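You operate a simulated robot arm through the tools that you are given. There is no shell and no other tool. Be economical: measure what you need, move in short steps, check, and stop when the job is done.

The job below is to be done with a simulated two-armed robot. You get a single attempt, and the scene is never put back.

Task
Clamp the high bench's crate with the yellow fence, then pack the stand's two apples in it.
Fine: crate against the end stop; the fence slides only while the red latch button is held down.

The check looks at the end state, three seconds after you hand in, the way a careful person would. Anything else that was tipped, shoved, dropped, spilled or broken makes it a failure.

Robot
Two 7-joint arms with two-finger parallel grippers on one trunk, on a base that drives. Base frame: it is fixed to the floor where the robot stands at the start and does not move with it; the origin is under the middle of the robot, x ahead of it, y to its left, z up. Lengths are in cm, angles in degrees, forces in N, time in s.
The left shoulder is at the start at [2, 17, 122.8], the right one opposite. With the tool pointing down near the work surface each hand reaches from about 10 to 34 cm from the robot's upright axis, wherever it stands, measured 20 degrees to its own side. Places, roughly: apple [150, -125, 25]; crate fence [80, -20, 90]; red latch button [20, 0, 80]; short crate [100, -75, 75]. Payload 3.8 kg a hand.
The TCP of each hand is the grasp point between the finger pads, 3 cm short of the fingertips. In the tool frame z runs along the fingers and y along their closing line. The gripper opens to 11 cm. The fingers are 2 cm wide and 1 cm thick; the gripper's body (4.8 by 11.2 cm) begins 5.5 cm behind the TCP.
Orientation is that of the tool frame in the base frame, as a unit quaternion [x, y, z, w]. With the fingers straight down and closing along the base's y, the tool's x points along the base's -x, its y along +y and its z along -z.

Tools
- The arms move only by the tool arm_command. It takes "left_commands", "right_commands" or both (then of equal length, played together; a hand with none holds still); each is a list that holds one entry, the list of rows, each a list of 7 numbers: the turn, a rotation vector about the base's x, y, z in units of 6 degrees (1.0 is 6 degrees), then the shift along the base's x, y, z in units of 30 mm (1.0 is 30 mm), then the opening, from 0 (shut) to 1 (fully open). In form: [[[rx, ry, rz, x, y, z, claw], ...]]. A call has 1 to 12 rows; each row shifts and turns the commanded pose from where the row before left it. A call with a number of a shift or a turn outside -1 to 1 is refused whole. Each row takes 0.2 s and may step no farther than 5 cm and 8.6 degrees from the row before; otherwise, or with a gripper value out of range, the whole call is refused. A pose out of reach is approached as far as the arm can. The call stops where the force on the tool passes 40 N (or 10 N more than at its start, if that is more) or the arm is blocked; 0.2 s more then pass. The fingers move at their own pace (about 7.2 cm/s each) and stop on an object; they squeeze with about 28 N. The grip force told is the motor's: it shows also when the fingers shut on nothing. Time passes only in rows, and 0.2 s behind the last, so rows that do not move let the fingers close. It gives the time, the measured TCP pose, the force on the tool (base axes), the opening and the grip force at its end, in the units of the frame above (readings bear some noise), with the torque about the TCP (base axes, N m) and any sound that the robot's microphone picked up, and new pictures: "views" is both (left out), scene, wrist or none (wrist: the cameras of the hands that moved).
- Cameras (640 x 400 px; columns grow to the right, rows downward): "scene" is now at [10.63, 0.06, 137.24]; the picture's right is [0.01, -1.00, 0.00], its down [-0.64, -0.01, -0.77] and it looks along [0.77, 0.01, -0.64] (base axes); focal length 214 px, centre (320, 200). "left" rides on the left gripper at [7.2, -1.7, -10.3] in its tool frame; the picture's right is [0.23, 0.97, 0.00], its down [-0.76, 0.18, -0.62] and it looks along [-0.61, 0.14, 0.78] (tool axes); focal length 222 px, centre (320, 200). "right" rides on the right gripper at [7.2, 1.7, -10.3] in its tool frame; the picture's right is [-0.23, 0.97, 0.00], its down [-0.76, -0.18, -0.62] and it looks along [-0.61, -0.14, 0.78] (tool axes); focal length 222 px, centre (320, 200). There is no depth. A picture from a camera that has moved, and an enlarged one, comes with that camera's place and axes in the base frame and with its lens.
- lift_body(by): slides the trunk up (or, below 0, down) by that many cm; the arms and the scene camera ride with it, the base frame stays. It gives what a move gives, with no picture.
- drive_base(legs): drives the robot by 1 to 6 legs, each [ahead, turn to the left] in cm and degrees, along the robot's own axes; the way and the turn of a leg run together, so that a leg with both is an arc; at most 150 cm and 180 degrees a leg. The arms and the cameras ride along, it lands a little off, and it stops where it bumps. It gives what a move gives, and a new picture of the scene camera.
- pan_tilt(pan, tilt): turns the head with the scene camera to pan (to the left, within 80 degrees either way) and tilt (down, from -29 to 69), counted from straight ahead of the robot. It gives what a move gives, and a new picture of the scene camera.
- inspect(camera, box): a new picture of the part [left, top, right, bottom] of that camera's present view, enlarged. The clock stands still meanwhile.
- sign_off(): hands the job in; it is judged then, once.

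Go step by step. Nothing tells you exact positions but the pictures and the camera data: compare them with the known pose of the tool, close in by small moves and look again before you grip or let go. The budget is 120 turns and 260 pictures, counting those below and the enlarged ones. Unless the task says otherwise, let go and move clear before handing in.

The tools are called after ">>>" as name(argument=value, ...) on one line, values as JSON. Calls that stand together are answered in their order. arm_command: Moves the arms, as the interface text tells. Its arguments: {"type":"object","properties":{"left_commands":{"type":"array","items":{"type":"array","items":{"type":"array","items":{"type":"number"}}}},"right_commands":{"type":"array","items":{"type":"array","items":{"type":"array","items":{"type":"number"}}}},"views":{"type":"string","enum":["both","scene","wrist","none"]}},"required":[]} The other tools are called the same way: lift_body (by) slides the trunk up or down; drive_base (legs) drives the base; pan_tilt (pan, tilt) turns the head that bears the scene camera; inspect (camera, box) takes an enlarged picture of a part of a camera's view; sign_off () hands the job in.

At the start:

```text
clock: 0.0
left_tcp_pos: [47.94, 7.41, 120.85]
left_tool_rot: [0.0, 1.0, 0.0, 0.0]
left_wrist_force: [0.4, 0.5, -0.3]
left_ft_torque: [0.01, -0.03, -0.02]
left_width: 11.02
left_grasp_force: 0.1
right_tcp_pos: [49.19, -31.99, 117.18]
right_tool_rot: [0.001, 1.0, 0.0, 0.0]
right_wrist_force: [0.5, 0.4, -0.5]
right_ft_torque: [0.0, 0.01, -0.03]
right_width: 11.02
right_grasp_force: 0.0
trunk travel left (down, up): [-32.5, 24.5]
robot x, y, heading: [-0.06, -0.05, 0.1]
head pan, tilt: [0.7, 39.5]
```

scene: 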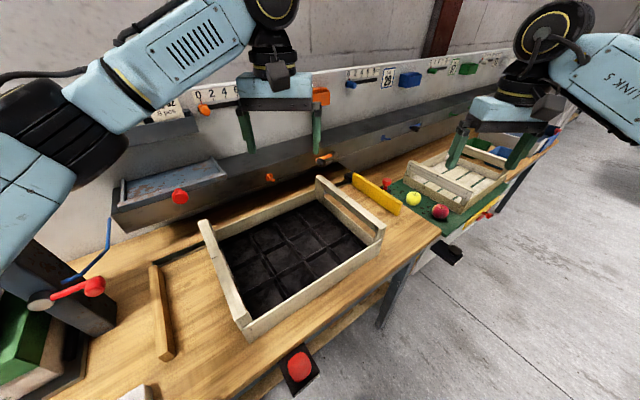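
right: 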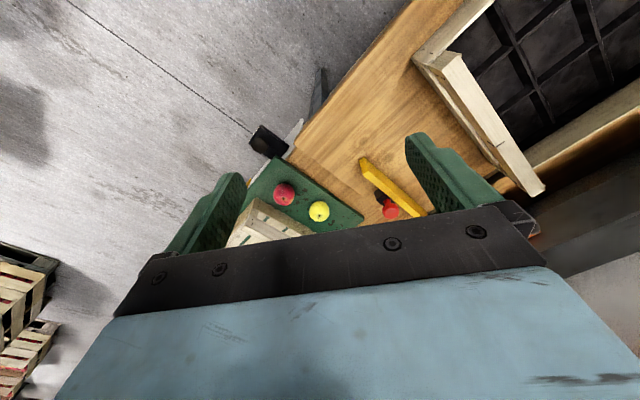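
left: 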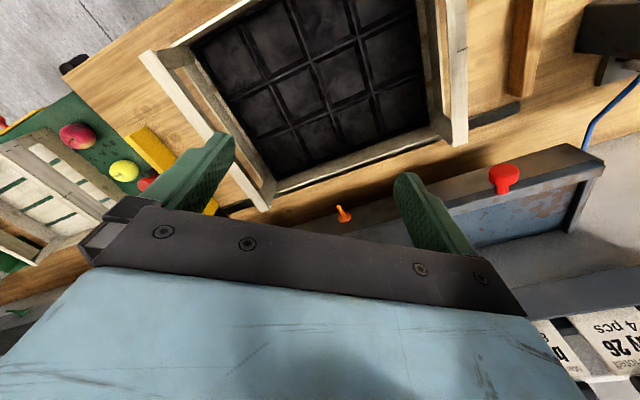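

I see a bench with a large crate, a wooden end stop to its left, a yellow fence to its right, several red knobs, and a lower green stand with two apples beyond. I'll look closer before moving.

>>> inspect(camera="scene", box=[320, 140, 520, 265])

>>> inspect(camera="scene", box=[60, 160, 400, 400])

>>> inspect(camera="right", box=[220, 100, 460, 250])

```text
3.20 times, centred on (420, 202) of scene
camera zoom: at [10.63, 0.06, 137.24], right [0.01, -1.0, 0.0], down [-0.64, -0.01, -0.77], along [0.77, 0.01, -0.64], focal length 686 px, centre (0, 192)
```

zoom: 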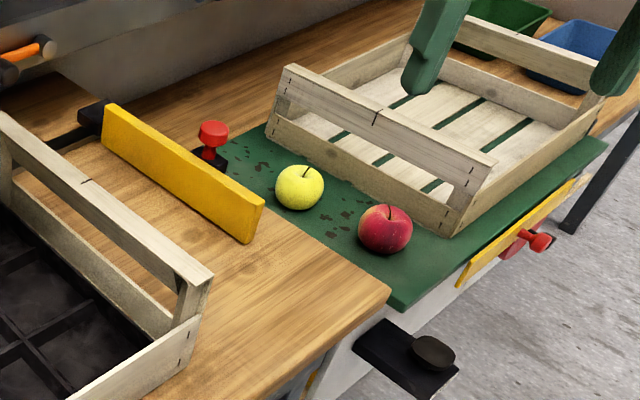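

```text
1.67 times, centred on (230, 280) of scene
camera zoom: at [10.63, 0.06, 137.24], right [0.01, -1.0, 0.0], down [-0.64, -0.01, -0.77], along [0.77, 0.01, -0.64], focal length 358 px, centre (470, 67)
```

zoom: 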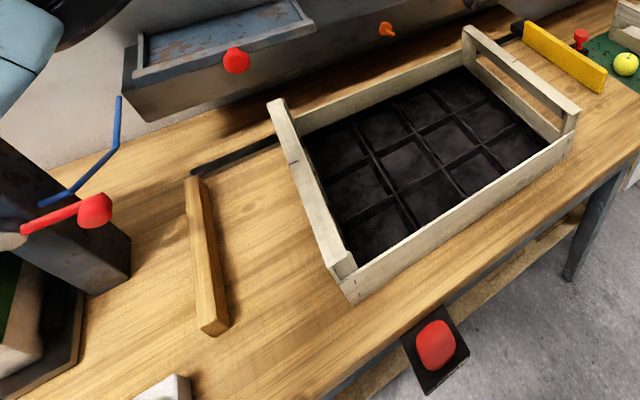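

```text
2.67 times, centred on (340, 175) of right
camera zoom: at [41.9, -30.28, 127.34], right [0.23, 0.97, 0.0], down [0.76, -0.18, 0.62], along [0.61, -0.14, -0.78], focal length 592 px, centre (267, 267)
```

zoom: 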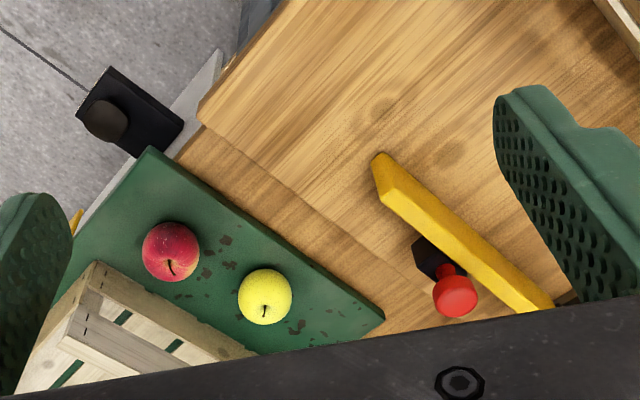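

The hint for the apple ([150,-125,25]) doesn't match the apples beside the bench, so I'll pan around to see what stands there are.

>>> pan_tilt(pan=-45, tilt=30)

>>> pan_tilt(pan=-20, tilt=55)

>>> pan_tilt(pan=45, tilt=35)

```text
clock: 1.1
left_tcp_pos: [48.13, 7.37, 120.78]
left_tool_rot: [0.001, 1.0, 0.001, 0.001]
left_wrist_force: [-0.1, -0.5, 1.1]
left_ft_torque: [0.01, -0.04, -0.03]
left_width: 11.0
left_grasp_force: 0.0
right_tcp_pos: [49.16, -31.91, 117.14]
right_tool_rot: [0.0, 1.0, 0.0, 0.0]
right_wrist_force: [-0.7, -0.3, -0.1]
right_ft_torque: [0.0, 0.01, 0.04]
right_width: 10.99
right_grasp_force: 0.0
trunk travel left (down, up): [-32.5, 24.5]
robot x, y, heading: [0.18, -0.07, -0.0]
head pan, tilt: [-45.0, 30.0]
camera scene: at [8.5, -6.44, 138.71], right [-0.71, -0.71, 0.0], down [-0.35, 0.35, -0.87], along [0.61, -0.61, -0.5], focal length 214 px, centre (320, 200)
```

scene: 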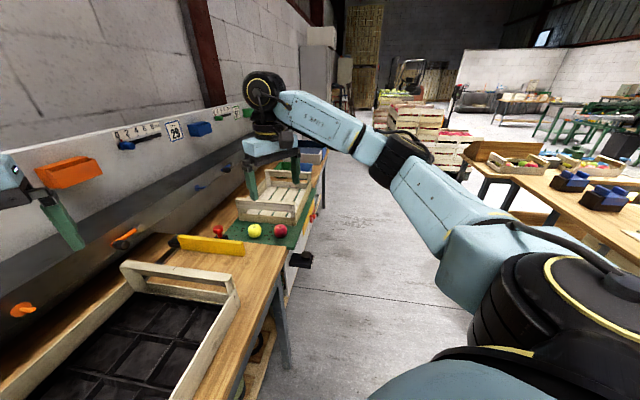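

```text
clock: 2.0
left_tcp_pos: [48.04, 7.44, 120.83]
left_tool_rot: [0.0, 1.0, 0.0, 0.0]
left_wrist_force: [-0.5, 0.2, -0.8]
left_ft_torque: [-0.01, 0.02, 0.02]
left_width: 11.03
left_grasp_force: 0.0
right_tcp_pos: [49.11, -31.93, 117.1]
right_tool_rot: [0.0, 1.0, 0.0, 0.0]
right_wrist_force: [1.0, 1.0, -0.5]
right_ft_torque: [0.04, -0.03, 0.0]
right_width: 11.0
right_grasp_force: 0.0
trunk travel left (down, up): [-32.5, 24.5]
robot x, y, heading: [0.09, -0.16, -0.3]
head pan, tilt: [-20.0, 55.0]
camera scene: at [8.87, -2.52, 135.11], right [-0.34, -0.94, 0.0], down [-0.77, 0.28, -0.57], along [0.54, -0.2, -0.82], focal length 214 px, centre (320, 200)
```

scene: 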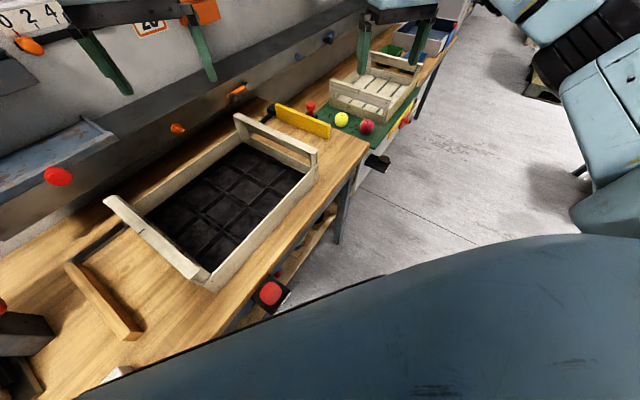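

```text
clock: 3.4
left_tcp_pos: [48.02, 7.42, 120.95]
left_tool_rot: [0.0, 1.0, 0.0, 0.0]
left_wrist_force: [-0.4, -0.7, 0.1]
left_ft_torque: [0.07, 0.01, 0.03]
left_width: 11.01
left_grasp_force: 0.1
right_tcp_pos: [49.11, -31.86, 117.03]
right_tool_rot: [0.0, 1.0, 0.0, 0.0]
right_wrist_force: [-0.2, -0.3, 0.0]
right_ft_torque: [0.01, 0.04, -0.02]
right_width: 10.99
right_grasp_force: 0.0
trunk travel left (down, up): [-32.5, 24.5]
robot x, y, heading: [-0.14, -0.03, 0.2]
head pan, tilt: [45.0, 35.0]
camera scene: at [8.33, 6.17, 137.93], right [0.71, -0.71, 0.0], down [-0.41, -0.41, -0.82], along [0.58, 0.58, -0.57], focal length 214 px, centre (320, 200)
```

scene: 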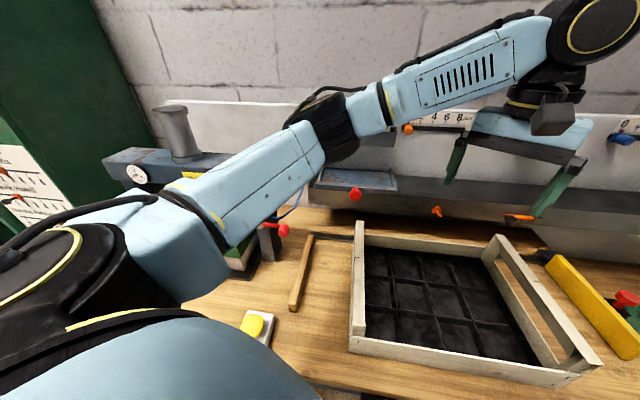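

The two apples on the green mat triangulate to about z 79, x 75, y -48. I'll check the region of the low hint to exclude another stand.

>>> pan_tilt(pan=-45, tilt=35)

>>> inspect(camera="scene", box=[220, 120, 380, 220])

>>> inspect(camera="scene", box=[0, 200, 320, 400])

```text
clock: 5.0
left_tcp_pos: [48.12, 7.42, 120.77]
left_tool_rot: [0.0, 1.0, 0.0, 0.0]
left_wrist_force: [0.7, 0.4, -0.8]
left_ft_torque: [0.0, -0.01, -0.02]
left_width: 11.0
left_grasp_force: 0.0
right_tcp_pos: [49.04, -32.04, 117.09]
right_tool_rot: [0.0, 1.0, 0.0, 0.0]
right_wrist_force: [-0.5, 0.3, 0.1]
right_ft_torque: [0.0, -0.02, 0.0]
right_width: 10.97
right_grasp_force: 0.2
trunk travel left (down, up): [-32.5, 24.5]
robot x, y, heading: [0.3, 0.09, 0.0]
head pan, tilt: [-45.0, 35.0]
camera scene: at [8.33, -6.27, 137.93], right [-0.71, -0.71, 0.0], down [-0.41, 0.41, -0.82], along [0.58, -0.58, -0.57], focal length 214 px, centre (320, 200)
```

scene: 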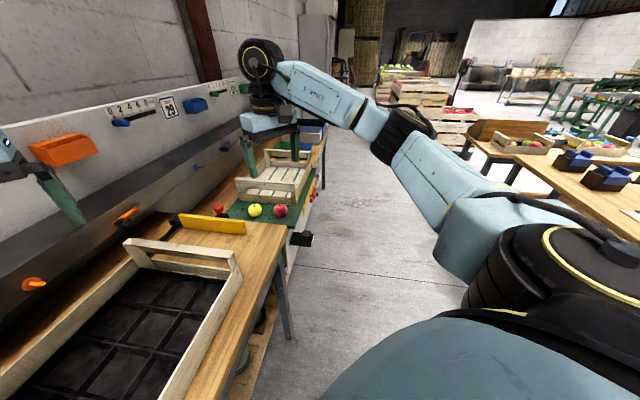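

```text
4.00 times, centred on (300, 170) of scene
camera zoom: at [8.33, -6.27, 137.93], right [-0.71, -0.71, 0.0], down [-0.41, 0.41, -0.82], along [0.58, -0.58, -0.57], focal length 858 px, centre (400, 320)
```

zoom: 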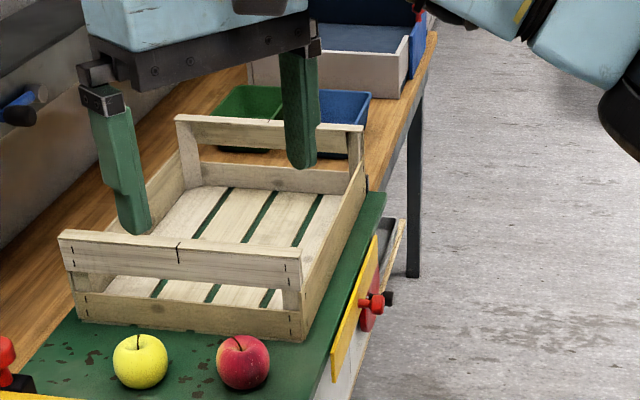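

```text
2.00 times, centred on (160, 300) of scene
camera zoom: at [8.33, -6.27, 137.93], right [-0.71, -0.71, 0.0], down [-0.41, 0.41, -0.82], along [0.58, -0.58, -0.57], focal length 429 px, centre (640, 0)
```

zoom: 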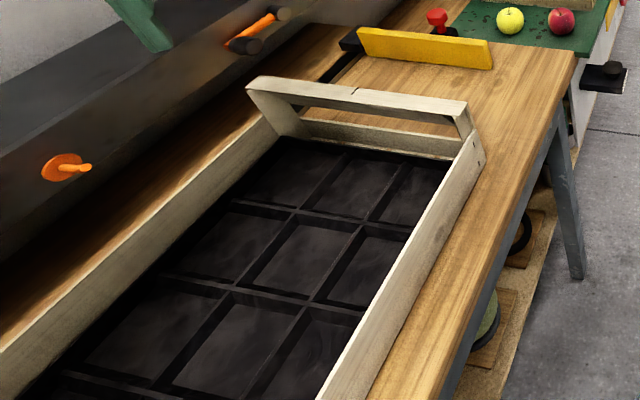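

The green-mat stand (z≈75) carries the two apples; the high bench top is about z 85, its front edge runs along (0.59,-0.81), and the red button hangs at its front edge near (23,5,80). I'll pull the arms in, then drive alongside the bench toward its middle and face it squarely.

>>> arm_command(left_commands=[[[0, 0, 0, -1, 0.3, 0, 1], [0, 0, 0, -1, 0.3, 0, 1], [0, 0, 0, -1, 0.3, 0, 1], [0, 0, 0, -1, 0.3, 0, 1], [0, 0, 0, -1, 0, 0, 1]]], right_commands=[[[0, 0, 0, -1, 0.3, 0, 1], [0, 0, 0, -1, 0.3, 0, 1], [0, 0, 0, -1, 0.3, 0, 1], [0, 0, 0, -1, 0.3, 0, 1], [0, 0, 0, -1, 0, 0, 1]]], views="none")

>>> drive_base(legs=[[0, -60], [28, 0]])

```text
clock: 6.2
left_tcp_pos: [32.88, 11.02, 120.85]
left_tool_rot: [0.0, 1.0, 0.0, 0.0]
left_wrist_force: [0.5, -0.2, -0.1]
left_ft_torque: [0.01, -0.01, -0.03]
left_width: 11.0
left_grasp_force: 0.1
right_tcp_pos: [33.98, -28.42, 117.17]
right_tool_rot: [0.0, 1.0, -0.001, 0.0]
right_wrist_force: [0.0, 1.2, -0.5]
right_ft_torque: [-0.01, -0.03, 0.01]
right_width: 11.01
right_grasp_force: 0.2
trunk travel left (down, up): [-32.5, 24.5]
robot x, y, heading: [0.42, 0.31, 0.1]
head pan, tilt: [-45.0, 35.0]
```

```text
clock: 10.8
left_tcp_pos: [40.31, -47.67, 120.91]
left_tool_rot: [0.499, 0.867, 0.0, 0.0]
left_wrist_force: [-0.6, 0.4, 0.1]
left_ft_torque: [-0.01, 0.0, -0.03]
left_width: 11.02
left_grasp_force: 0.0
right_tcp_pos: [6.72, -68.32, 117.18]
right_tool_rot: [0.499, 0.867, 0.0, 0.0]
right_wrist_force: [0.3, 0.2, 0.4]
right_ft_torque: [0.01, 0.01, 0.0]
right_width: 11.0
right_grasp_force: 0.0
trunk travel left (down, up): [-32.5, 24.5]
robot x, y, heading: [14.2, -24.83, -60.0]
head pan, tilt: [-45.0, 35.0]
camera scene: at [13.02, -34.98, 137.92], right [-0.97, 0.26, 0.0], down [0.15, 0.55, -0.82], along [-0.21, -0.79, -0.57], focal length 214 px, centre (320, 200)
```

scene: 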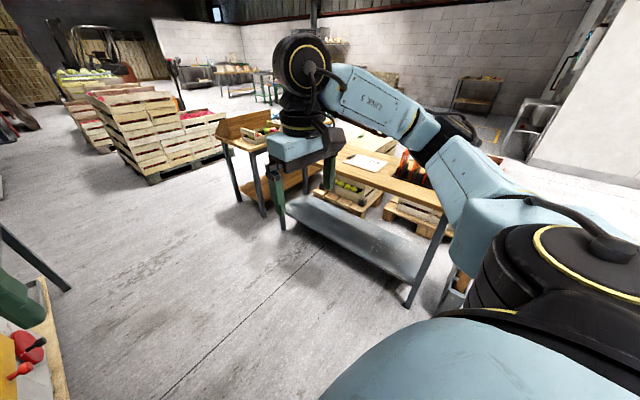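

Now I look ahead at the stand and the bench from here.

>>> pan_tilt(pan=20, tilt=45)

>>> inspect(camera="left", box=[0, 0, 640, 400])

```text
clock: 12.2
left_tcp_pos: [40.24, -47.61, 120.98]
left_tool_rot: [0.499, 0.866, 0.0, 0.001]
left_wrist_force: [-0.2, -0.1, -0.3]
left_ft_torque: [0.03, 0.06, 0.0]
left_width: 11.0
left_grasp_force: 0.1
right_tcp_pos: [6.82, -68.33, 117.19]
right_tool_rot: [0.499, 0.866, 0.0, 0.0]
right_wrist_force: [-0.6, -0.3, 0.4]
right_ft_torque: [-0.03, 0.05, -0.01]
right_width: 10.98
right_grasp_force: 0.0
trunk travel left (down, up): [-32.5, 24.5]
robot x, y, heading: [14.55, -24.34, -60.1]
head pan, tilt: [20.0, 45.0]
camera scene: at [21.48, -31.63, 136.45], right [-0.64, -0.77, 0.0], down [-0.54, 0.45, -0.71], along [0.54, -0.45, -0.71], focal length 214 px, centre (320, 200)
```

scene: 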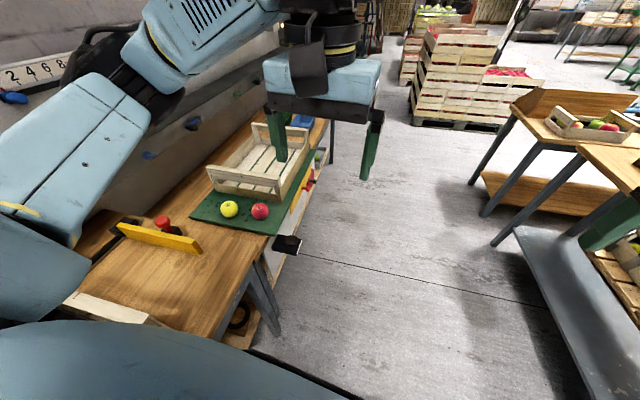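

```text
1.00 times, centred on (320, 200) of left (not enlarged: the box is as wide or as high as the picture)
camera zoom: at [35.14, -42.19, 131.17], right [0.73, 0.68, 0.0], down [0.54, -0.57, 0.62], along [0.43, -0.45, -0.78], focal length 222 px, centre (320, 200)
```

zoom: 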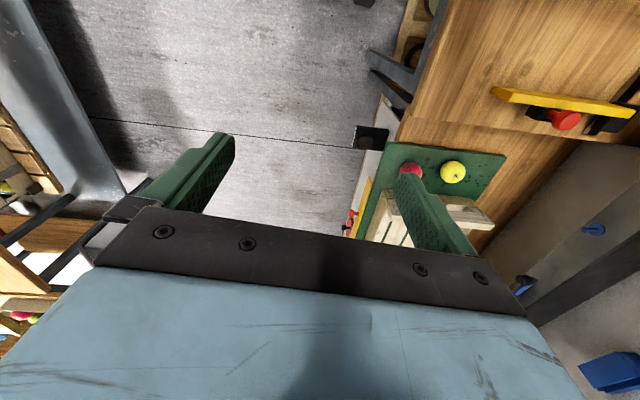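

Robot is about mid-bench; now I turn left to face it squarely and look down.

>>> drive_base(legs=[[0, 96]])

>>> pan_tilt(pan=0, tilt=50)

>>> inspect(camera="left", box=[0, 0, 640, 400])

>>> inspect(camera="right", box=[0, 0, 640, 400])

```text
clock: 16.6
left_tcp_pos: [34.9, 3.52, 120.96]
left_tool_rot: [-0.302, 0.953, 0.0, 0.0]
left_wrist_force: [-0.3, 0.6, -0.1]
left_ft_torque: [-0.01, -0.03, 0.0]
left_width: 10.98
left_grasp_force: 0.0
right_tcp_pos: [58.35, -28.16, 117.07]
right_tool_rot: [-0.302, 0.953, 0.0, 0.0]
right_wrist_force: [0.3, -0.4, -1.4]
right_ft_torque: [0.03, -0.02, 0.0]
right_width: 11.01
right_grasp_force: 0.1
trunk travel left (down, up): [-32.5, 24.5]
robot x, y, heading: [14.02, -24.23, 35.3]
head pan, tilt: [20.0, 45.0]
camera scene: at [20.57, -16.69, 136.45], right [0.82, -0.57, 0.0], down [-0.4, -0.58, -0.71], along [0.4, 0.58, -0.71], focal length 214 px, centre (320, 200)
```

scene: 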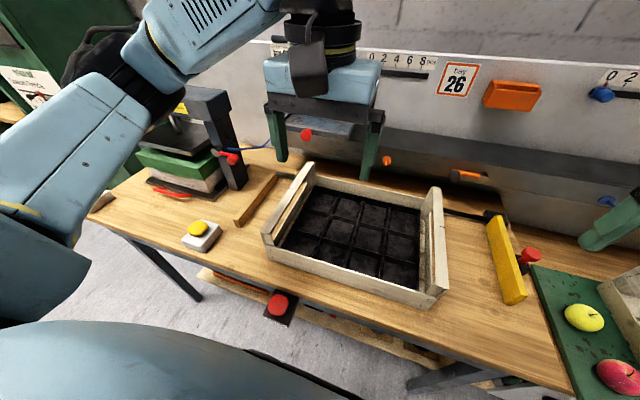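

```text
clock: 17.5
left_tcp_pos: [34.85, 3.38, 120.85]
left_tool_rot: [-0.301, 0.954, 0.001, -0.001]
left_wrist_force: [0.0, -0.1, -0.4]
left_ft_torque: [0.0, 0.01, -0.01]
left_width: 10.99
left_grasp_force: 0.1
right_tcp_pos: [58.44, -28.02, 117.1]
right_tool_rot: [-0.301, 0.954, 0.001, 0.0]
right_wrist_force: [0.5, -0.9, -0.7]
right_ft_torque: [0.03, 0.02, 0.0]
right_width: 10.99
right_grasp_force: 0.1
trunk travel left (down, up): [-32.5, 24.5]
robot x, y, heading: [14.02, -24.88, 34.9]
head pan, tilt: [0.0, 50.0]
camera scene: at [22.22, -18.94, 135.76], right [0.58, -0.82, 0.0], down [-0.63, -0.44, -0.64], along [0.53, 0.37, -0.77], focal length 214 px, centre (320, 200)
```

scene: 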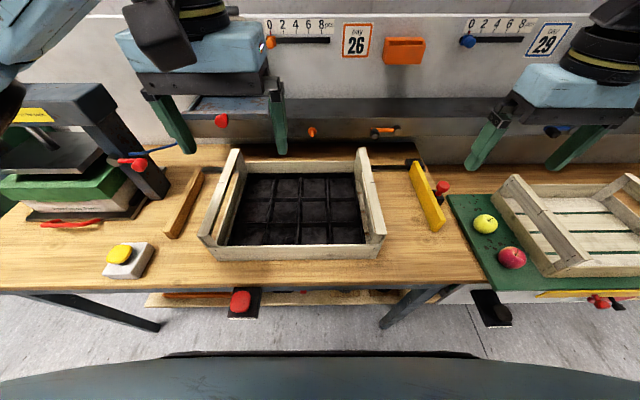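

```text
1.00 times, centred on (320, 200) of left (not enlarged: the box is as wide or as high as the picture)
camera zoom: at [29.92, -2.07, 131.17], right [-0.75, 0.67, 0.0], down [0.52, 0.58, 0.62], along [0.42, 0.46, -0.78], focal length 222 px, centre (320, 200)
```

zoom: 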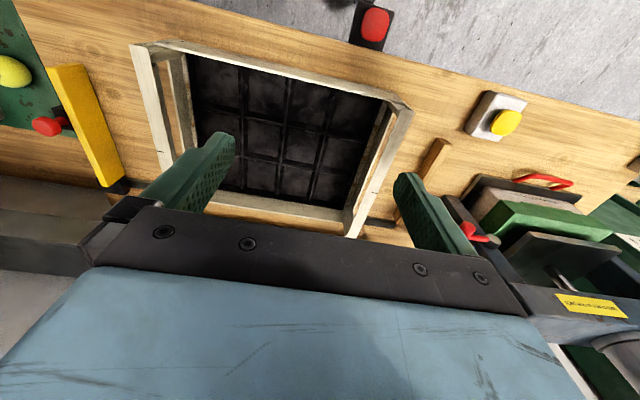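

```text
1.00 times, centred on (320, 200) of right (not enlarged: the box is as wide or as high as the picture)
camera zoom: at [51.53, -30.89, 127.37], right [-0.37, 0.93, 0.0], down [0.73, 0.29, 0.62], along [0.58, 0.23, -0.78], focal length 222 px, centre (320, 200)
```

zoom: 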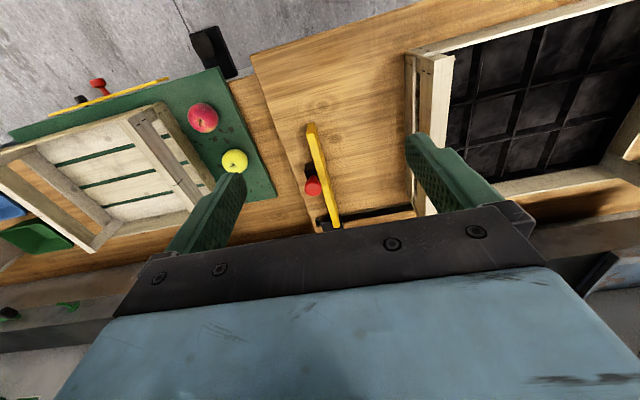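

The bench is now square ahead: end stop at left, crate about 12 cm off it, fence 15 cm right of the crate, red button at about (23,4,82) on the front edge. I'll zoom on the button, crate end and fence.

>>> inspect(camera="scene", box=[190, 240, 310, 340])

>>> inspect(camera="scene", box=[330, 120, 530, 270])

>>> inspect(camera="scene", box=[150, 130, 310, 270])

```text
4.00 times, centred on (250, 290) of scene
camera zoom: at [22.22, -18.94, 135.76], right [0.58, -0.82, 0.0], down [-0.63, -0.44, -0.64], along [0.53, 0.37, -0.77], focal length 858 px, centre (600, -160)
```

zoom: 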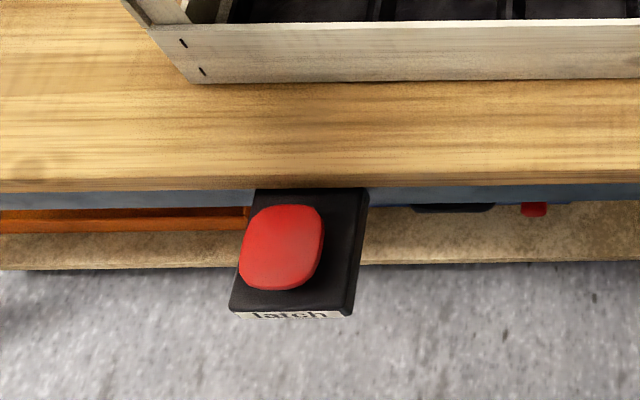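

```text
2.67 times, centred on (430, 195) of scene
camera zoom: at [22.22, -18.94, 135.76], right [0.58, -0.82, 0.0], down [-0.63, -0.44, -0.64], along [0.53, 0.37, -0.77], focal length 572 px, centre (27, 213)
```

zoom: 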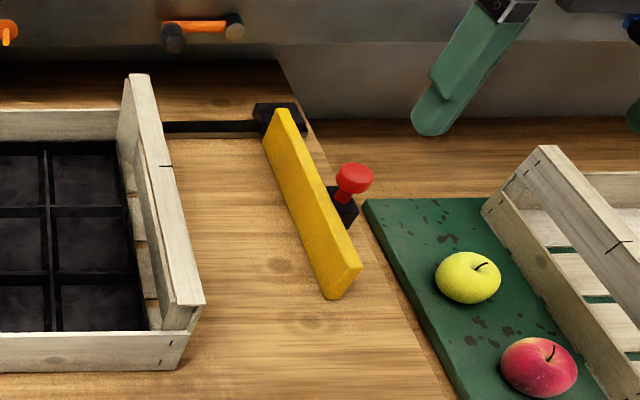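

```text
2.86 times, centred on (230, 200) of scene
camera zoom: at [22.22, -18.94, 135.76], right [0.58, -0.82, 0.0], down [-0.63, -0.44, -0.64], along [0.53, 0.37, -0.77], focal length 613 px, centre (577, 200)
```

zoom: 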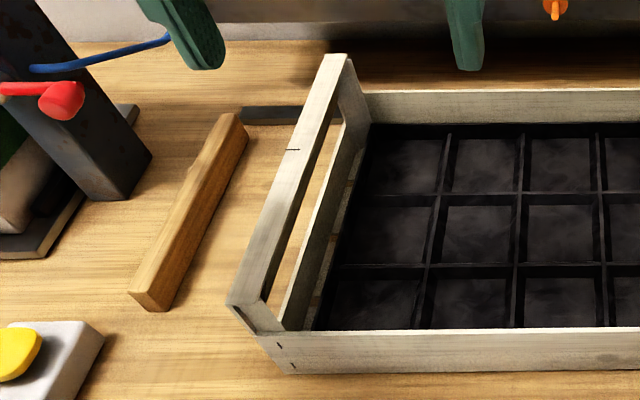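

The front button is labelled "latch", and the fence has a red handle knob on its right side. First I'll push the crate to the end stop using the right hand turned 90° with open fingers, between crate and fence.

>>> arm_command(right_commands=[[[0, 0, 1, 0.13, 0.36, 0, 1], [0, 0, 1, 0.13, 0.36, 0, 1], [0, 0, 1, 0.13, 0.36, 0, 1], [0, 0, 1, 0.13, 0.36, 0, 1], [0, 0, 1, 0.13, 0.36, 0, 1], [0, 0, 1, 0.13, 0.36, 0, 1], [0, 0, 1, 0.13, 0.36, 0, 1], [0, 0, 1, 0.13, 0.36, 0, 1], [0, 0, 1, 0.13, 0.36, 0, 1], [0, 0, 1, 0.13, 0.36, 0, 1], [0, 0, 1, 0.13, 0.36, 0, 1], [0, 0, 1, 0.13, 0.36, 0, 1]]], views="none")

>>> arm_command(right_commands=[[[0, 0, 1, 0, 0, -1, 1], [0, 0, 1, 0, 0, -1, 1], [0, 0, 1, 0, 0, -1, 1], [0, 0, 0, 0, 0, -0.5, 1]]], views="both")

```text
clock: 20.1
left_tcp_pos: [34.86, 3.61, 120.94]
left_tool_rot: [-0.302, 0.953, 0.0, 0.0]
left_wrist_force: [-0.5, -0.6, 0.1]
left_ft_torque: [0.02, 0.0, 0.0]
left_width: 11.0
left_grasp_force: 0.0
right_tcp_pos: [53.33, -15.15, 117.05]
right_tool_rot: [0.803, -0.595, 0.0, -0.001]
right_wrist_force: [0.0, 1.5, 0.6]
right_ft_torque: [-0.02, -0.01, 0.02]
right_width: 10.97
right_grasp_force: 0.1
right hand out of reach, approached as far as the arm can: row 10, 11, 12
trunk travel left (down, up): [-32.5, 24.5]
robot x, y, heading: [14.41, -24.79, 35.2]
head pan, tilt: [0.0, 50.0]
```

```text
clock: 21.1
left_tcp_pos: [34.97, 3.48, 120.92]
left_tool_rot: [-0.302, 0.953, 0.0, 0.0]
left_wrist_force: [0.1, 0.6, 0.5]
left_ft_torque: [-0.05, 0.04, 0.01]
left_width: 11.01
left_grasp_force: 0.1
right_tcp_pos: [44.03, -13.68, 109.21]
right_tool_rot: [0.887, -0.461, 0.0, 0.0]
right_wrist_force: [-1.5, 0.0, 0.4]
right_ft_torque: [-0.03, -0.01, 0.0]
right_width: 10.99
right_grasp_force: 0.0
right hand out of reach, approached as far as the arm can: row 1, 2, 3
trunk travel left (down, up): [-32.5, 24.5]
robot x, y, heading: [14.43, -24.59, 34.8]
head pan, tilt: [0.0, 50.0]
camera scene: at [22.25, -18.95, 135.75], right [0.57, -0.82, 0.0], down [-0.63, -0.44, -0.64], along [0.53, 0.37, -0.77], focal length 214 px, centre (320, 200)
camera right: at [46.76, -20.52, 119.52], right [-0.93, -0.37, 0.0], down [-0.29, 0.72, 0.62], along [-0.23, 0.58, -0.78], focal length 222 px, centre (320, 200)
```

scene: 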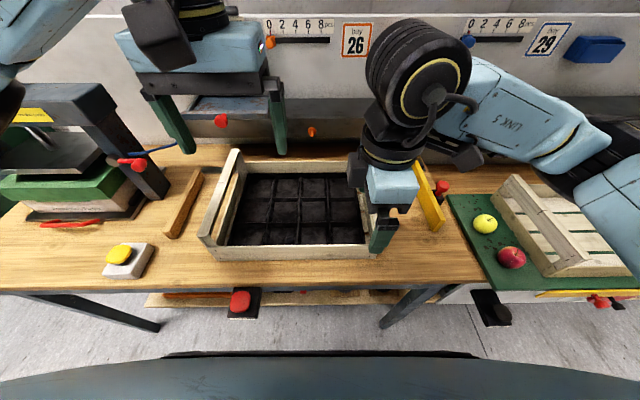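
right: 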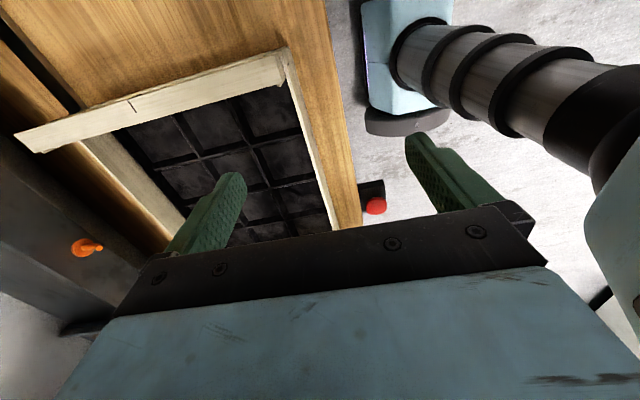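

Reach is short at this trunk height, so I'll pull both hands clear of the bench (left one above the latch button), then lower the trunk so the arms reach out further at bench height.

>>> arm_command(left_commands=[[[0, 0, 0, -0.8, 0.04, 0, 0], [0, 0, 0, -0.8, 0.04, 0, 0], [0, 0, 0, -0.8, 0.04, 0, 0], [0, 0, 0, -0.8, 0.04, 0, 0], [0, 0, 0, -0.8, 0.04, 0, 0]]], right_commands=[[[0, 0, 0, -0.42, -0.85, 0, 0], [0, 0, 0, -0.42, -0.85, 0, 0], [0, 0, 0, -0.42, -0.85, 0, 0], [0, 0, 0, -0.42, -0.85, 0, 0], [0, 0, 0, -0.42, -0.85, 0, 0]]], views="both")

```text
clock: 22.3
left_tcp_pos: [22.83, 3.94, 120.91]
left_tool_rot: [-0.301, 0.954, 0.0, 0.001]
left_wrist_force: [-0.3, -0.1, -0.4]
left_ft_torque: [0.08, -0.03, 0.03]
left_width: 0.0
left_grasp_force: 27.7
right_tcp_pos: [39.94, -21.09, 110.23]
right_tool_rot: [0.887, -0.461, 0.0, 0.0]
right_wrist_force: [-0.7, -0.6, -0.3]
right_ft_torque: [0.0, 0.0, -0.01]
right_width: 0.0
right_grasp_force: 27.4
right hand out of reach, approached as far as the arm can: row 4, 5
trunk travel left (down, up): [-32.5, 24.5]
robot x, y, heading: [14.36, -24.65, 35.3]
head pan, tilt: [0.0, 50.0]
camera scene: at [22.15, -18.97, 135.76], right [0.57, -0.82, 0.0], down [-0.63, -0.44, -0.64], along [0.53, 0.37, -0.77], focal length 214 px, centre (320, 200)
camera right: at [42.81, -28.11, 120.46], right [-0.93, -0.37, 0.0], down [-0.29, 0.73, 0.62], along [-0.23, 0.58, -0.78], focal length 222 px, centre (320, 200)
camera left: at [17.8, -1.57, 131.14], right [-0.75, 0.67, 0.0], down [0.52, 0.58, 0.62], along [0.42, 0.47, -0.78], focal length 222 px, centre (320, 200)
```

scene: 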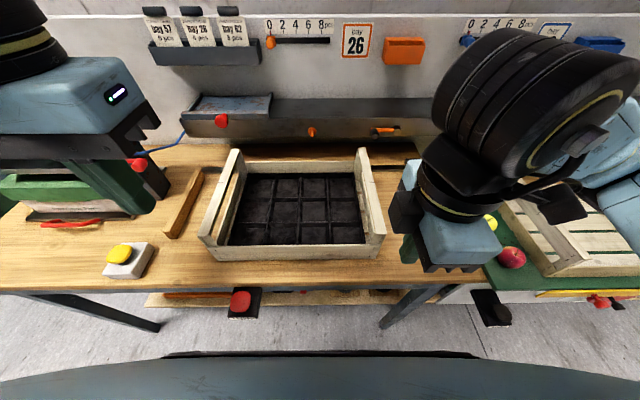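
right: 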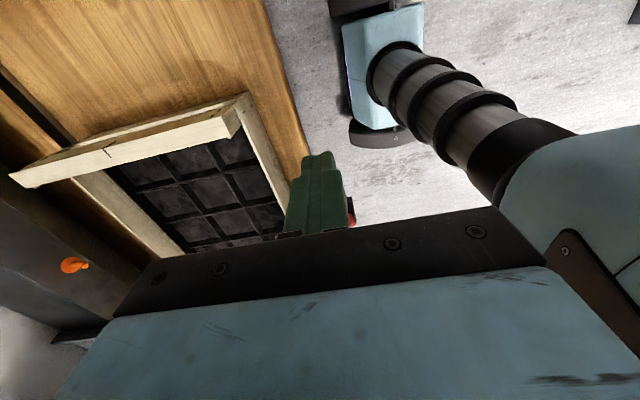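
left: 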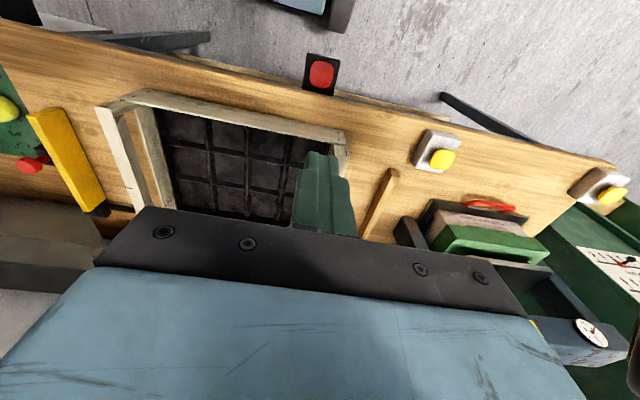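

The +90° yaw is awkward for the right arm; I'll undo it, then lower the trunk.

>>> arm_command(right_commands=[[[0, 0, -1, 0, 0, 0.2, 0], [0, 0, -1, 0, 0, 0.2, 0], [0, 0, -1, 0, 0, 0.2, 0], [0, 0, -1, 0, 0, 0.2, 0], [0, 0, -1, 0, 0, 0.2, 0], [0, 0, -1, 0, 0, 0, 0], [0, 0, -1, 0, 0, 0, 0], [0, 0, -1, 0, 0, 0, 0], [0, 0, -1, 0, 0, 0, 0], [0, 0, -1, 0, 0, 0, 0], [0, 0, -1, 0, 0, 0, 0], [0, 0, -1, 0, 0, 0, 0]]], views="none")

>>> arm_command(right_commands=[[[0, 0, -1, 0, 0, 0, 0], [0, 0, -1, 0, 0, 0, 0], [0, 0, -1, 0, 0, 0, 0]]], views="none")

>>> lift_body(by=-10)

```text
clock: 24.9
left_tcp_pos: [22.91, 3.97, 120.89]
left_tool_rot: [-0.301, 0.954, 0.0, -0.001]
left_wrist_force: [0.2, -0.8, 0.0]
left_ft_torque: [0.02, -0.01, -0.03]
left_width: 0.0
left_grasp_force: 28.4
right_tcp_pos: [40.09, -21.15, 113.15]
right_tool_rot: [-0.446, 0.895, 0.0, 0.0]
right_wrist_force: [0.2, -0.2, -0.3]
right_ft_torque: [0.04, 0.02, -0.03]
right_width: 0.03
right_grasp_force: 27.7
trunk travel left (down, up): [-32.5, 24.5]
robot x, y, heading: [14.37, -24.59, 35.1]
head pan, tilt: [0.0, 50.0]
```

```text
clock: 25.7
left_tcp_pos: [22.93, 4.02, 120.8]
left_tool_rot: [-0.302, 0.953, 0.0, 0.0]
left_wrist_force: [0.3, 0.4, -0.4]
left_ft_torque: [0.01, 0.0, 0.0]
left_width: 0.01
left_grasp_force: 27.9
right_tcp_pos: [40.11, -21.25, 113.31]
right_tool_rot: [-0.302, 0.953, 0.0, 0.0]
right_wrist_force: [0.4, 0.0, 0.2]
right_ft_torque: [0.01, 0.01, 0.0]
right_width: 0.0
right_grasp_force: 28.2
trunk travel left (down, up): [-32.5, 24.5]
robot x, y, heading: [14.39, -24.51, 34.9]
head pan, tilt: [0.0, 50.0]
```

```text
clock: 27.0
left_tcp_pos: [22.91, 3.95, 110.83]
left_tool_rot: [-0.302, 0.953, 0.0, 0.0]
left_wrist_force: [0.1, 0.6, -1.2]
left_ft_torque: [0.01, -0.03, 0.0]
left_width: 0.01
left_grasp_force: 28.0
right_tcp_pos: [40.13, -21.19, 103.19]
right_tool_rot: [-0.302, 0.953, 0.0, -0.001]
right_wrist_force: [0.4, -0.3, -0.7]
right_ft_torque: [0.03, 0.02, -0.02]
right_width: 0.0
right_grasp_force: 28.1
trunk travel left (down, up): [-22.5, 34.5]
robot x, y, heading: [13.98, -24.46, 35.1]
head pan, tilt: [0.0, 50.0]
```

Now I extend the right hand forward above the gap between crate and fence to test reach.

>>> arm_command(right_commands=[[[0, 0, 0, 0.99, 0.33, 0.1, 0], [0, 0, 0, 0.99, 0.33, 0.1, 0], [0, 0, 0, 0.99, 0.33, 0, 0], [0, 0, 0, 0.99, 0.33, 0, 0], [0, 0, 0, 0.99, 0.33, 0, 0], [0, 0, 0, 0.99, 0.33, 0, 0], [0, 0, 0, 0.99, 0.33, 0, 0], [0, 0, 0, 0.99, 0.33, 0, 0]]], views="both")

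```text
clock: 28.8
left_tcp_pos: [22.83, 3.9, 110.84]
left_tool_rot: [-0.302, 0.953, -0.001, 0.0]
left_wrist_force: [-0.5, 1.2, 0.6]
left_ft_torque: [0.01, 0.0, 0.0]
left_width: 0.01
left_grasp_force: 27.3
right_tcp_pos: [63.92, -13.29, 103.91]
right_tool_rot: [-0.302, 0.953, 0.0, 0.0]
right_wrist_force: [0.6, -0.2, 0.8]
right_ft_torque: [-0.01, 0.02, 0.04]
right_width: 0.0
right_grasp_force: 28.1
trunk travel left (down, up): [-22.5, 34.5]
robot x, y, heading: [14.2, -24.21, 34.8]
head pan, tilt: [0.0, 50.0]
camera scene: at [22.25, -18.93, 125.75], right [0.57, -0.82, 0.0], down [-0.63, -0.44, -0.64], along [0.53, 0.37, -0.77], focal length 214 px, centre (320, 200)
camera right: at [57.08, -16.01, 114.1], right [-0.37, 0.93, 0.0], down [0.72, 0.29, 0.62], along [0.58, 0.23, -0.78], focal length 222 px, centre (320, 200)
```

scene: 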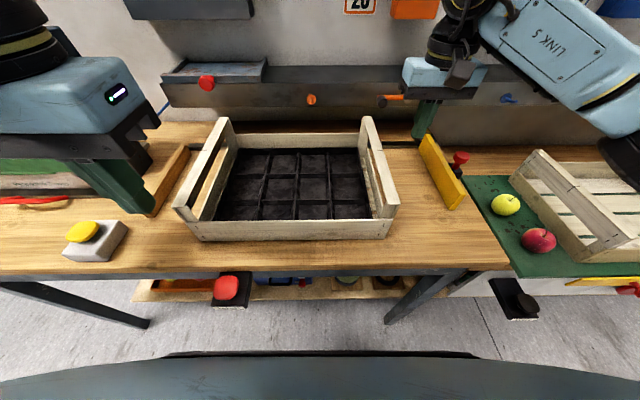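
right: 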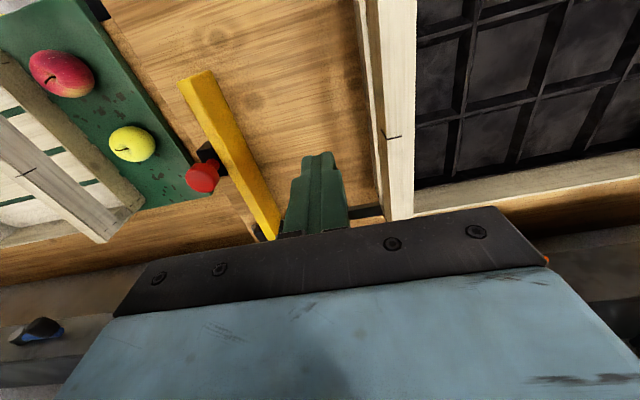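

Good reach now; fingers are between crate and fence at the crate's mid depth. Lower to just above the rail clearance.

>>> arm_command(right_commands=[[[0, 0, 0, 0, 0, -0.7, 0], [0, 0, 0, 0, 0, -0.7, 0], [0, 0, 0, 0, 0, -0.7, 0], [0, 0, 0, 0, 0, -0.7, 0]]], views="both")

```text
clock: 29.8
left_tcp_pos: [22.86, 3.89, 110.81]
left_tool_rot: [-0.302, 0.953, 0.0, 0.0]
left_wrist_force: [0.4, 0.1, 1.0]
left_ft_torque: [0.02, -0.01, -0.01]
left_width: 0.0
left_grasp_force: 28.1
right_tcp_pos: [63.95, -13.24, 95.36]
right_tool_rot: [-0.302, 0.953, 0.001, 0.0]
right_wrist_force: [-0.3, 0.5, 0.2]
right_ft_torque: [-0.01, 0.02, 0.04]
right_width: 0.01
right_grasp_force: 28.0
trunk travel left (down, up): [-22.5, 34.5]
robot x, y, heading: [14.11, -24.57, 35.0]
head pan, tilt: [0.0, 50.0]
camera scene: at [22.23, -18.95, 125.75], right [0.57, -0.82, 0.0], down [-0.63, -0.44, -0.64], along [0.53, 0.37, -0.77], focal length 214 px, centre (320, 200)
camera right: at [56.98, -16.05, 105.62], right [-0.37, 0.93, 0.0], down [0.73, 0.29, 0.62], along [0.58, 0.23, -0.78], focal length 222 px, centre (320, 200)
```

scene: 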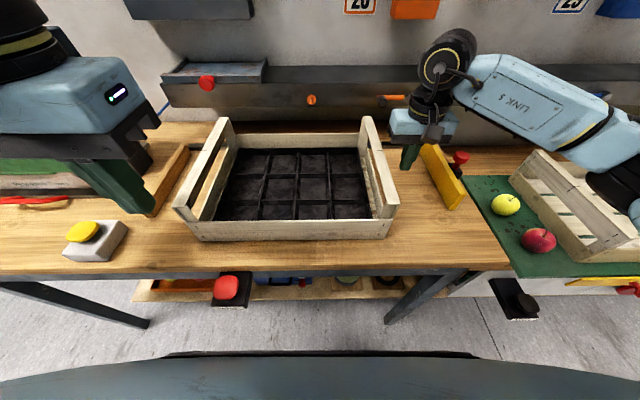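
right: 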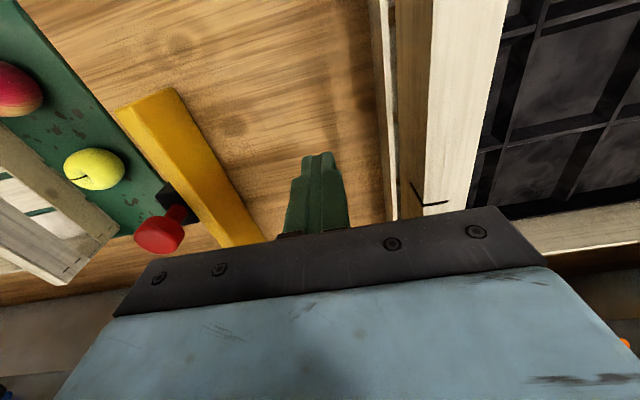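

Push the crate left in gentle steps.

>>> arm_command(right_commands=[[[0, 0, 0, -0.28, 0.41, 0, 0], [0, 0, 0, -0.28, 0.41, 0, 0], [0, 0, 0, -0.28, 0.41, 0, 0], [0, 0, 0, -0.28, 0.41, 0, 0], [0, 0, 0, -0.28, 0.41, 0, 0], [0, 0, 0, -0.28, 0.41, 0, 0], [0, 0, 0, -0.28, 0.41, 0, 0]]], views="both")

```text
clock: 31.4
left_tcp_pos: [22.79, 4.0, 110.95]
left_tool_rot: [-0.302, 0.953, 0.0, 0.0]
left_wrist_force: [0.1, 0.4, 0.3]
left_ft_torque: [0.01, 0.01, 0.04]
left_width: 0.0
left_grasp_force: 28.2
right_tcp_pos: [57.84, -4.7, 95.37]
right_tool_rot: [-0.301, 0.954, 0.0, -0.001]
right_wrist_force: [-0.4, -0.6, -0.1]
right_ft_torque: [0.01, 0.0, 0.01]
right_width: 0.0
right_grasp_force: 28.1
trunk travel left (down, up): [-22.5, 34.5]
robot x, y, heading: [13.95, -24.31, 35.2]
head pan, tilt: [0.0, 50.0]
camera scene: at [22.2, -18.94, 125.76], right [0.57, -0.82, 0.0], down [-0.63, -0.44, -0.64], along [0.53, 0.37, -0.77], focal length 214 px, centre (320, 200)
camera right: at [51.07, -7.38, 105.68], right [-0.37, 0.93, 0.0], down [0.73, 0.29, 0.62], along [0.58, 0.23, -0.78], focal length 222 px, centre (320, 200)
```

scene: 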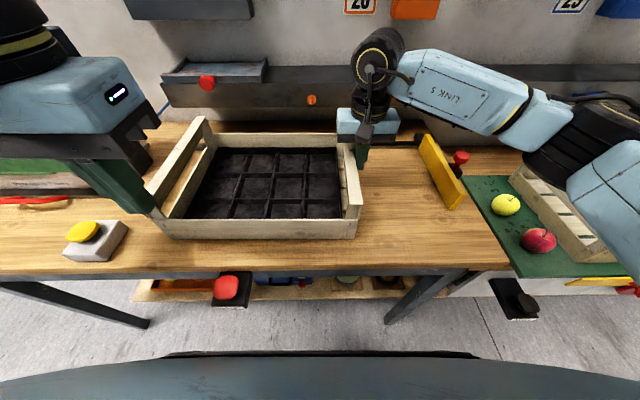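
right: 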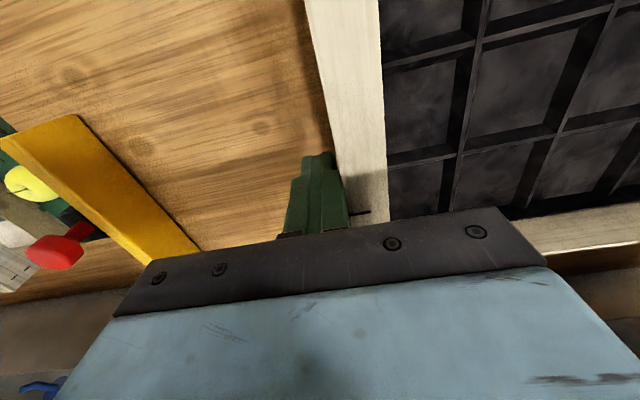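

Crate slid cleanly about 7 cm. Continue until it meets the stop (force rise).

>>> arm_command(right_commands=[[[0, 0, 0, -0.19, 0.27, 0, 0], [0, 0, 0, -0.19, 0.27, 0, 0], [0, 0, 0, -0.19, 0.27, 0, 0], [0, 0, 0, -0.19, 0.27, 0, 0]]], views="both")

```text
clock: 32.4
left_tcp_pos: [22.8, 4.08, 110.8]
left_tool_rot: [-0.302, 0.953, 0.0, 0.001]
left_wrist_force: [-0.5, 0.3, 0.2]
left_ft_torque: [-0.01, -0.01, -0.01]
left_width: 0.03
left_grasp_force: 27.9
right_tcp_pos: [55.8, -1.43, 95.41]
right_tool_rot: [-0.302, 0.953, 0.0, 0.001]
right_wrist_force: [0.9, -0.1, 0.2]
right_ft_torque: [0.01, 0.04, -0.01]
right_width: 0.01
right_grasp_force: 27.8
trunk travel left (down, up): [-22.5, 34.5]
robot x, y, heading: [14.17, -24.81, 35.1]
head pan, tilt: [0.0, 50.0]
camera scene: at [22.22, -18.95, 125.76], right [0.57, -0.82, 0.0], down [-0.63, -0.44, -0.64], along [0.53, 0.37, -0.77], focal length 214 px, centre (320, 200)
camera right: at [48.82, -4.21, 105.64], right [-0.37, 0.93, 0.0], down [0.73, 0.29, 0.62], along [0.58, 0.23, -0.78], focal length 222 px, centre (320, 200)
```

scene: 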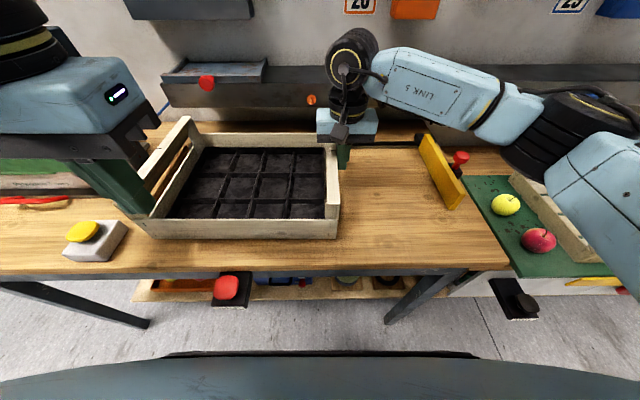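
right: 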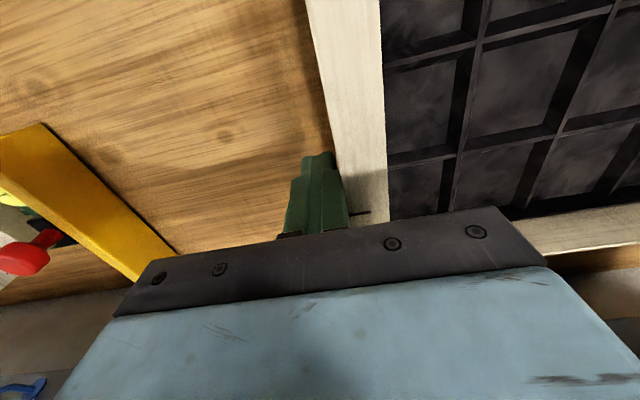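

>>> arm_command(right_commands=[[[0, 0, 0, -0.11, 0.16, 0, 0], [0, 0, 0, -0.11, 0.16, 0, 0], [0, 0, 0, -0.11, 0.16, 0, 0], [0, 0, 0, -0.11, 0.16, 0, 0], [0, 0, 0, -0.11, 0.16, 0, 0]]], views="scene")

>>> inspect(camera="left", box=[0, 0, 640, 400])

```text
clock: 33.6
left_tcp_pos: [23.16, 3.9, 110.88]
left_tool_rot: [-0.302, 0.953, 0.0, 0.001]
left_wrist_force: [-0.1, 0.4, 0.7]
left_ft_torque: [-0.01, 0.0, 0.01]
left_width: 0.0
left_grasp_force: 28.4
right_tcp_pos: [54.5, 0.74, 95.42]
right_tool_rot: [-0.298, 0.954, 0.0, 0.001]
right_wrist_force: [10.6, -10.9, 1.4]
right_ft_torque: [0.1, 0.06, 0.08]
right_width: 0.0
right_grasp_force: 27.6
trunk travel left (down, up): [-22.5, 34.5]
robot x, y, heading: [14.25, -24.18, 35.2]
head pan, tilt: [0.0, 50.0]
camera scene: at [22.37, -19.11, 125.75], right [0.57, -0.82, 0.0], down [-0.63, -0.44, -0.64], along [0.53, 0.37, -0.77], focal length 214 px, centre (320, 200)
```

scene: 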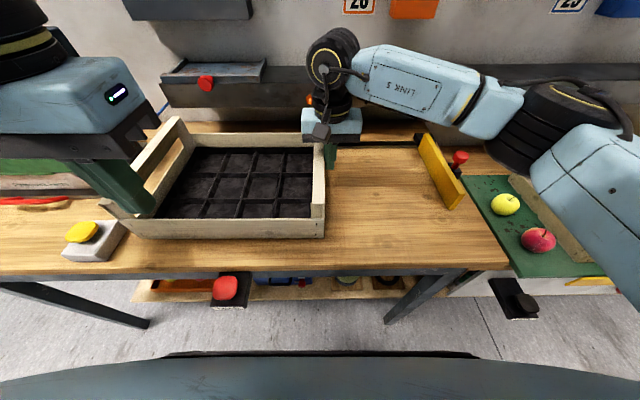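

```text
1.00 times, centred on (320, 200) of left (not enlarged: the box is as wide or as high as the picture)
camera zoom: at [18.06, -1.69, 121.15], right [-0.75, 0.67, 0.0], down [0.52, 0.58, 0.62], along [0.41, 0.47, -0.78], focal length 222 px, centre (320, 200)
```

zoom: 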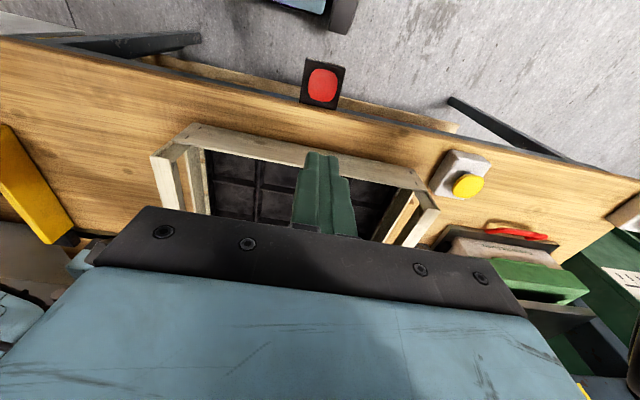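

The force rose to ~15 N, so the crate has met something; I'll verify it's the stop and not the yellow button box.

>>> inspect(camera="left", box=[340, 120, 500, 260])

>>> inspect(camera="scene", box=[50, 100, 230, 270])

```text
2.86 times, centred on (420, 190) of left
camera zoom: at [18.06, -1.69, 121.15], right [-0.75, 0.67, 0.0], down [0.52, 0.58, 0.62], along [0.41, 0.47, -0.78], focal length 635 px, centre (34, 229)
```

zoom: 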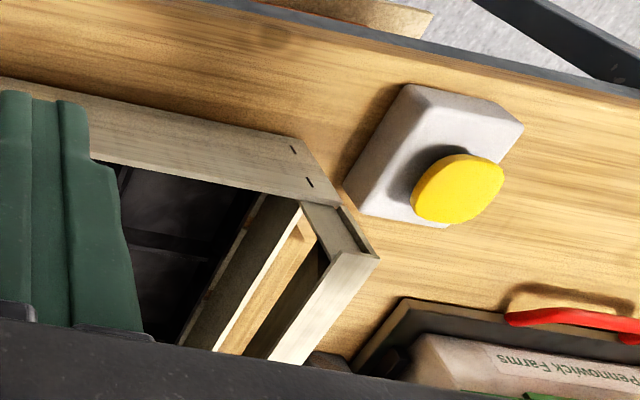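

```text
2.35 times, centred on (140, 185) of scene
camera zoom: at [22.37, -19.11, 125.75], right [0.57, -0.82, 0.0], down [-0.63, -0.44, -0.64], along [0.53, 0.37, -0.77], focal length 505 px, centre (744, 235)
```

zoom: 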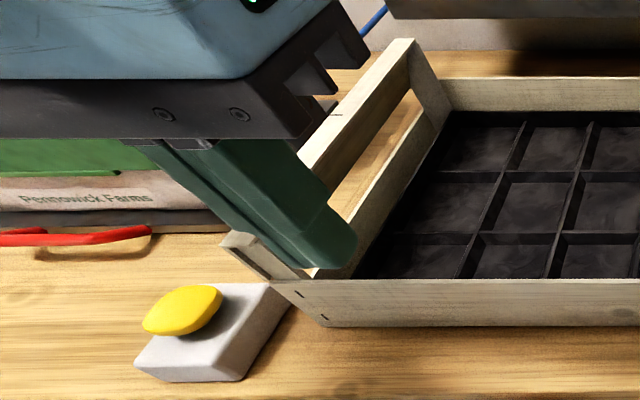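

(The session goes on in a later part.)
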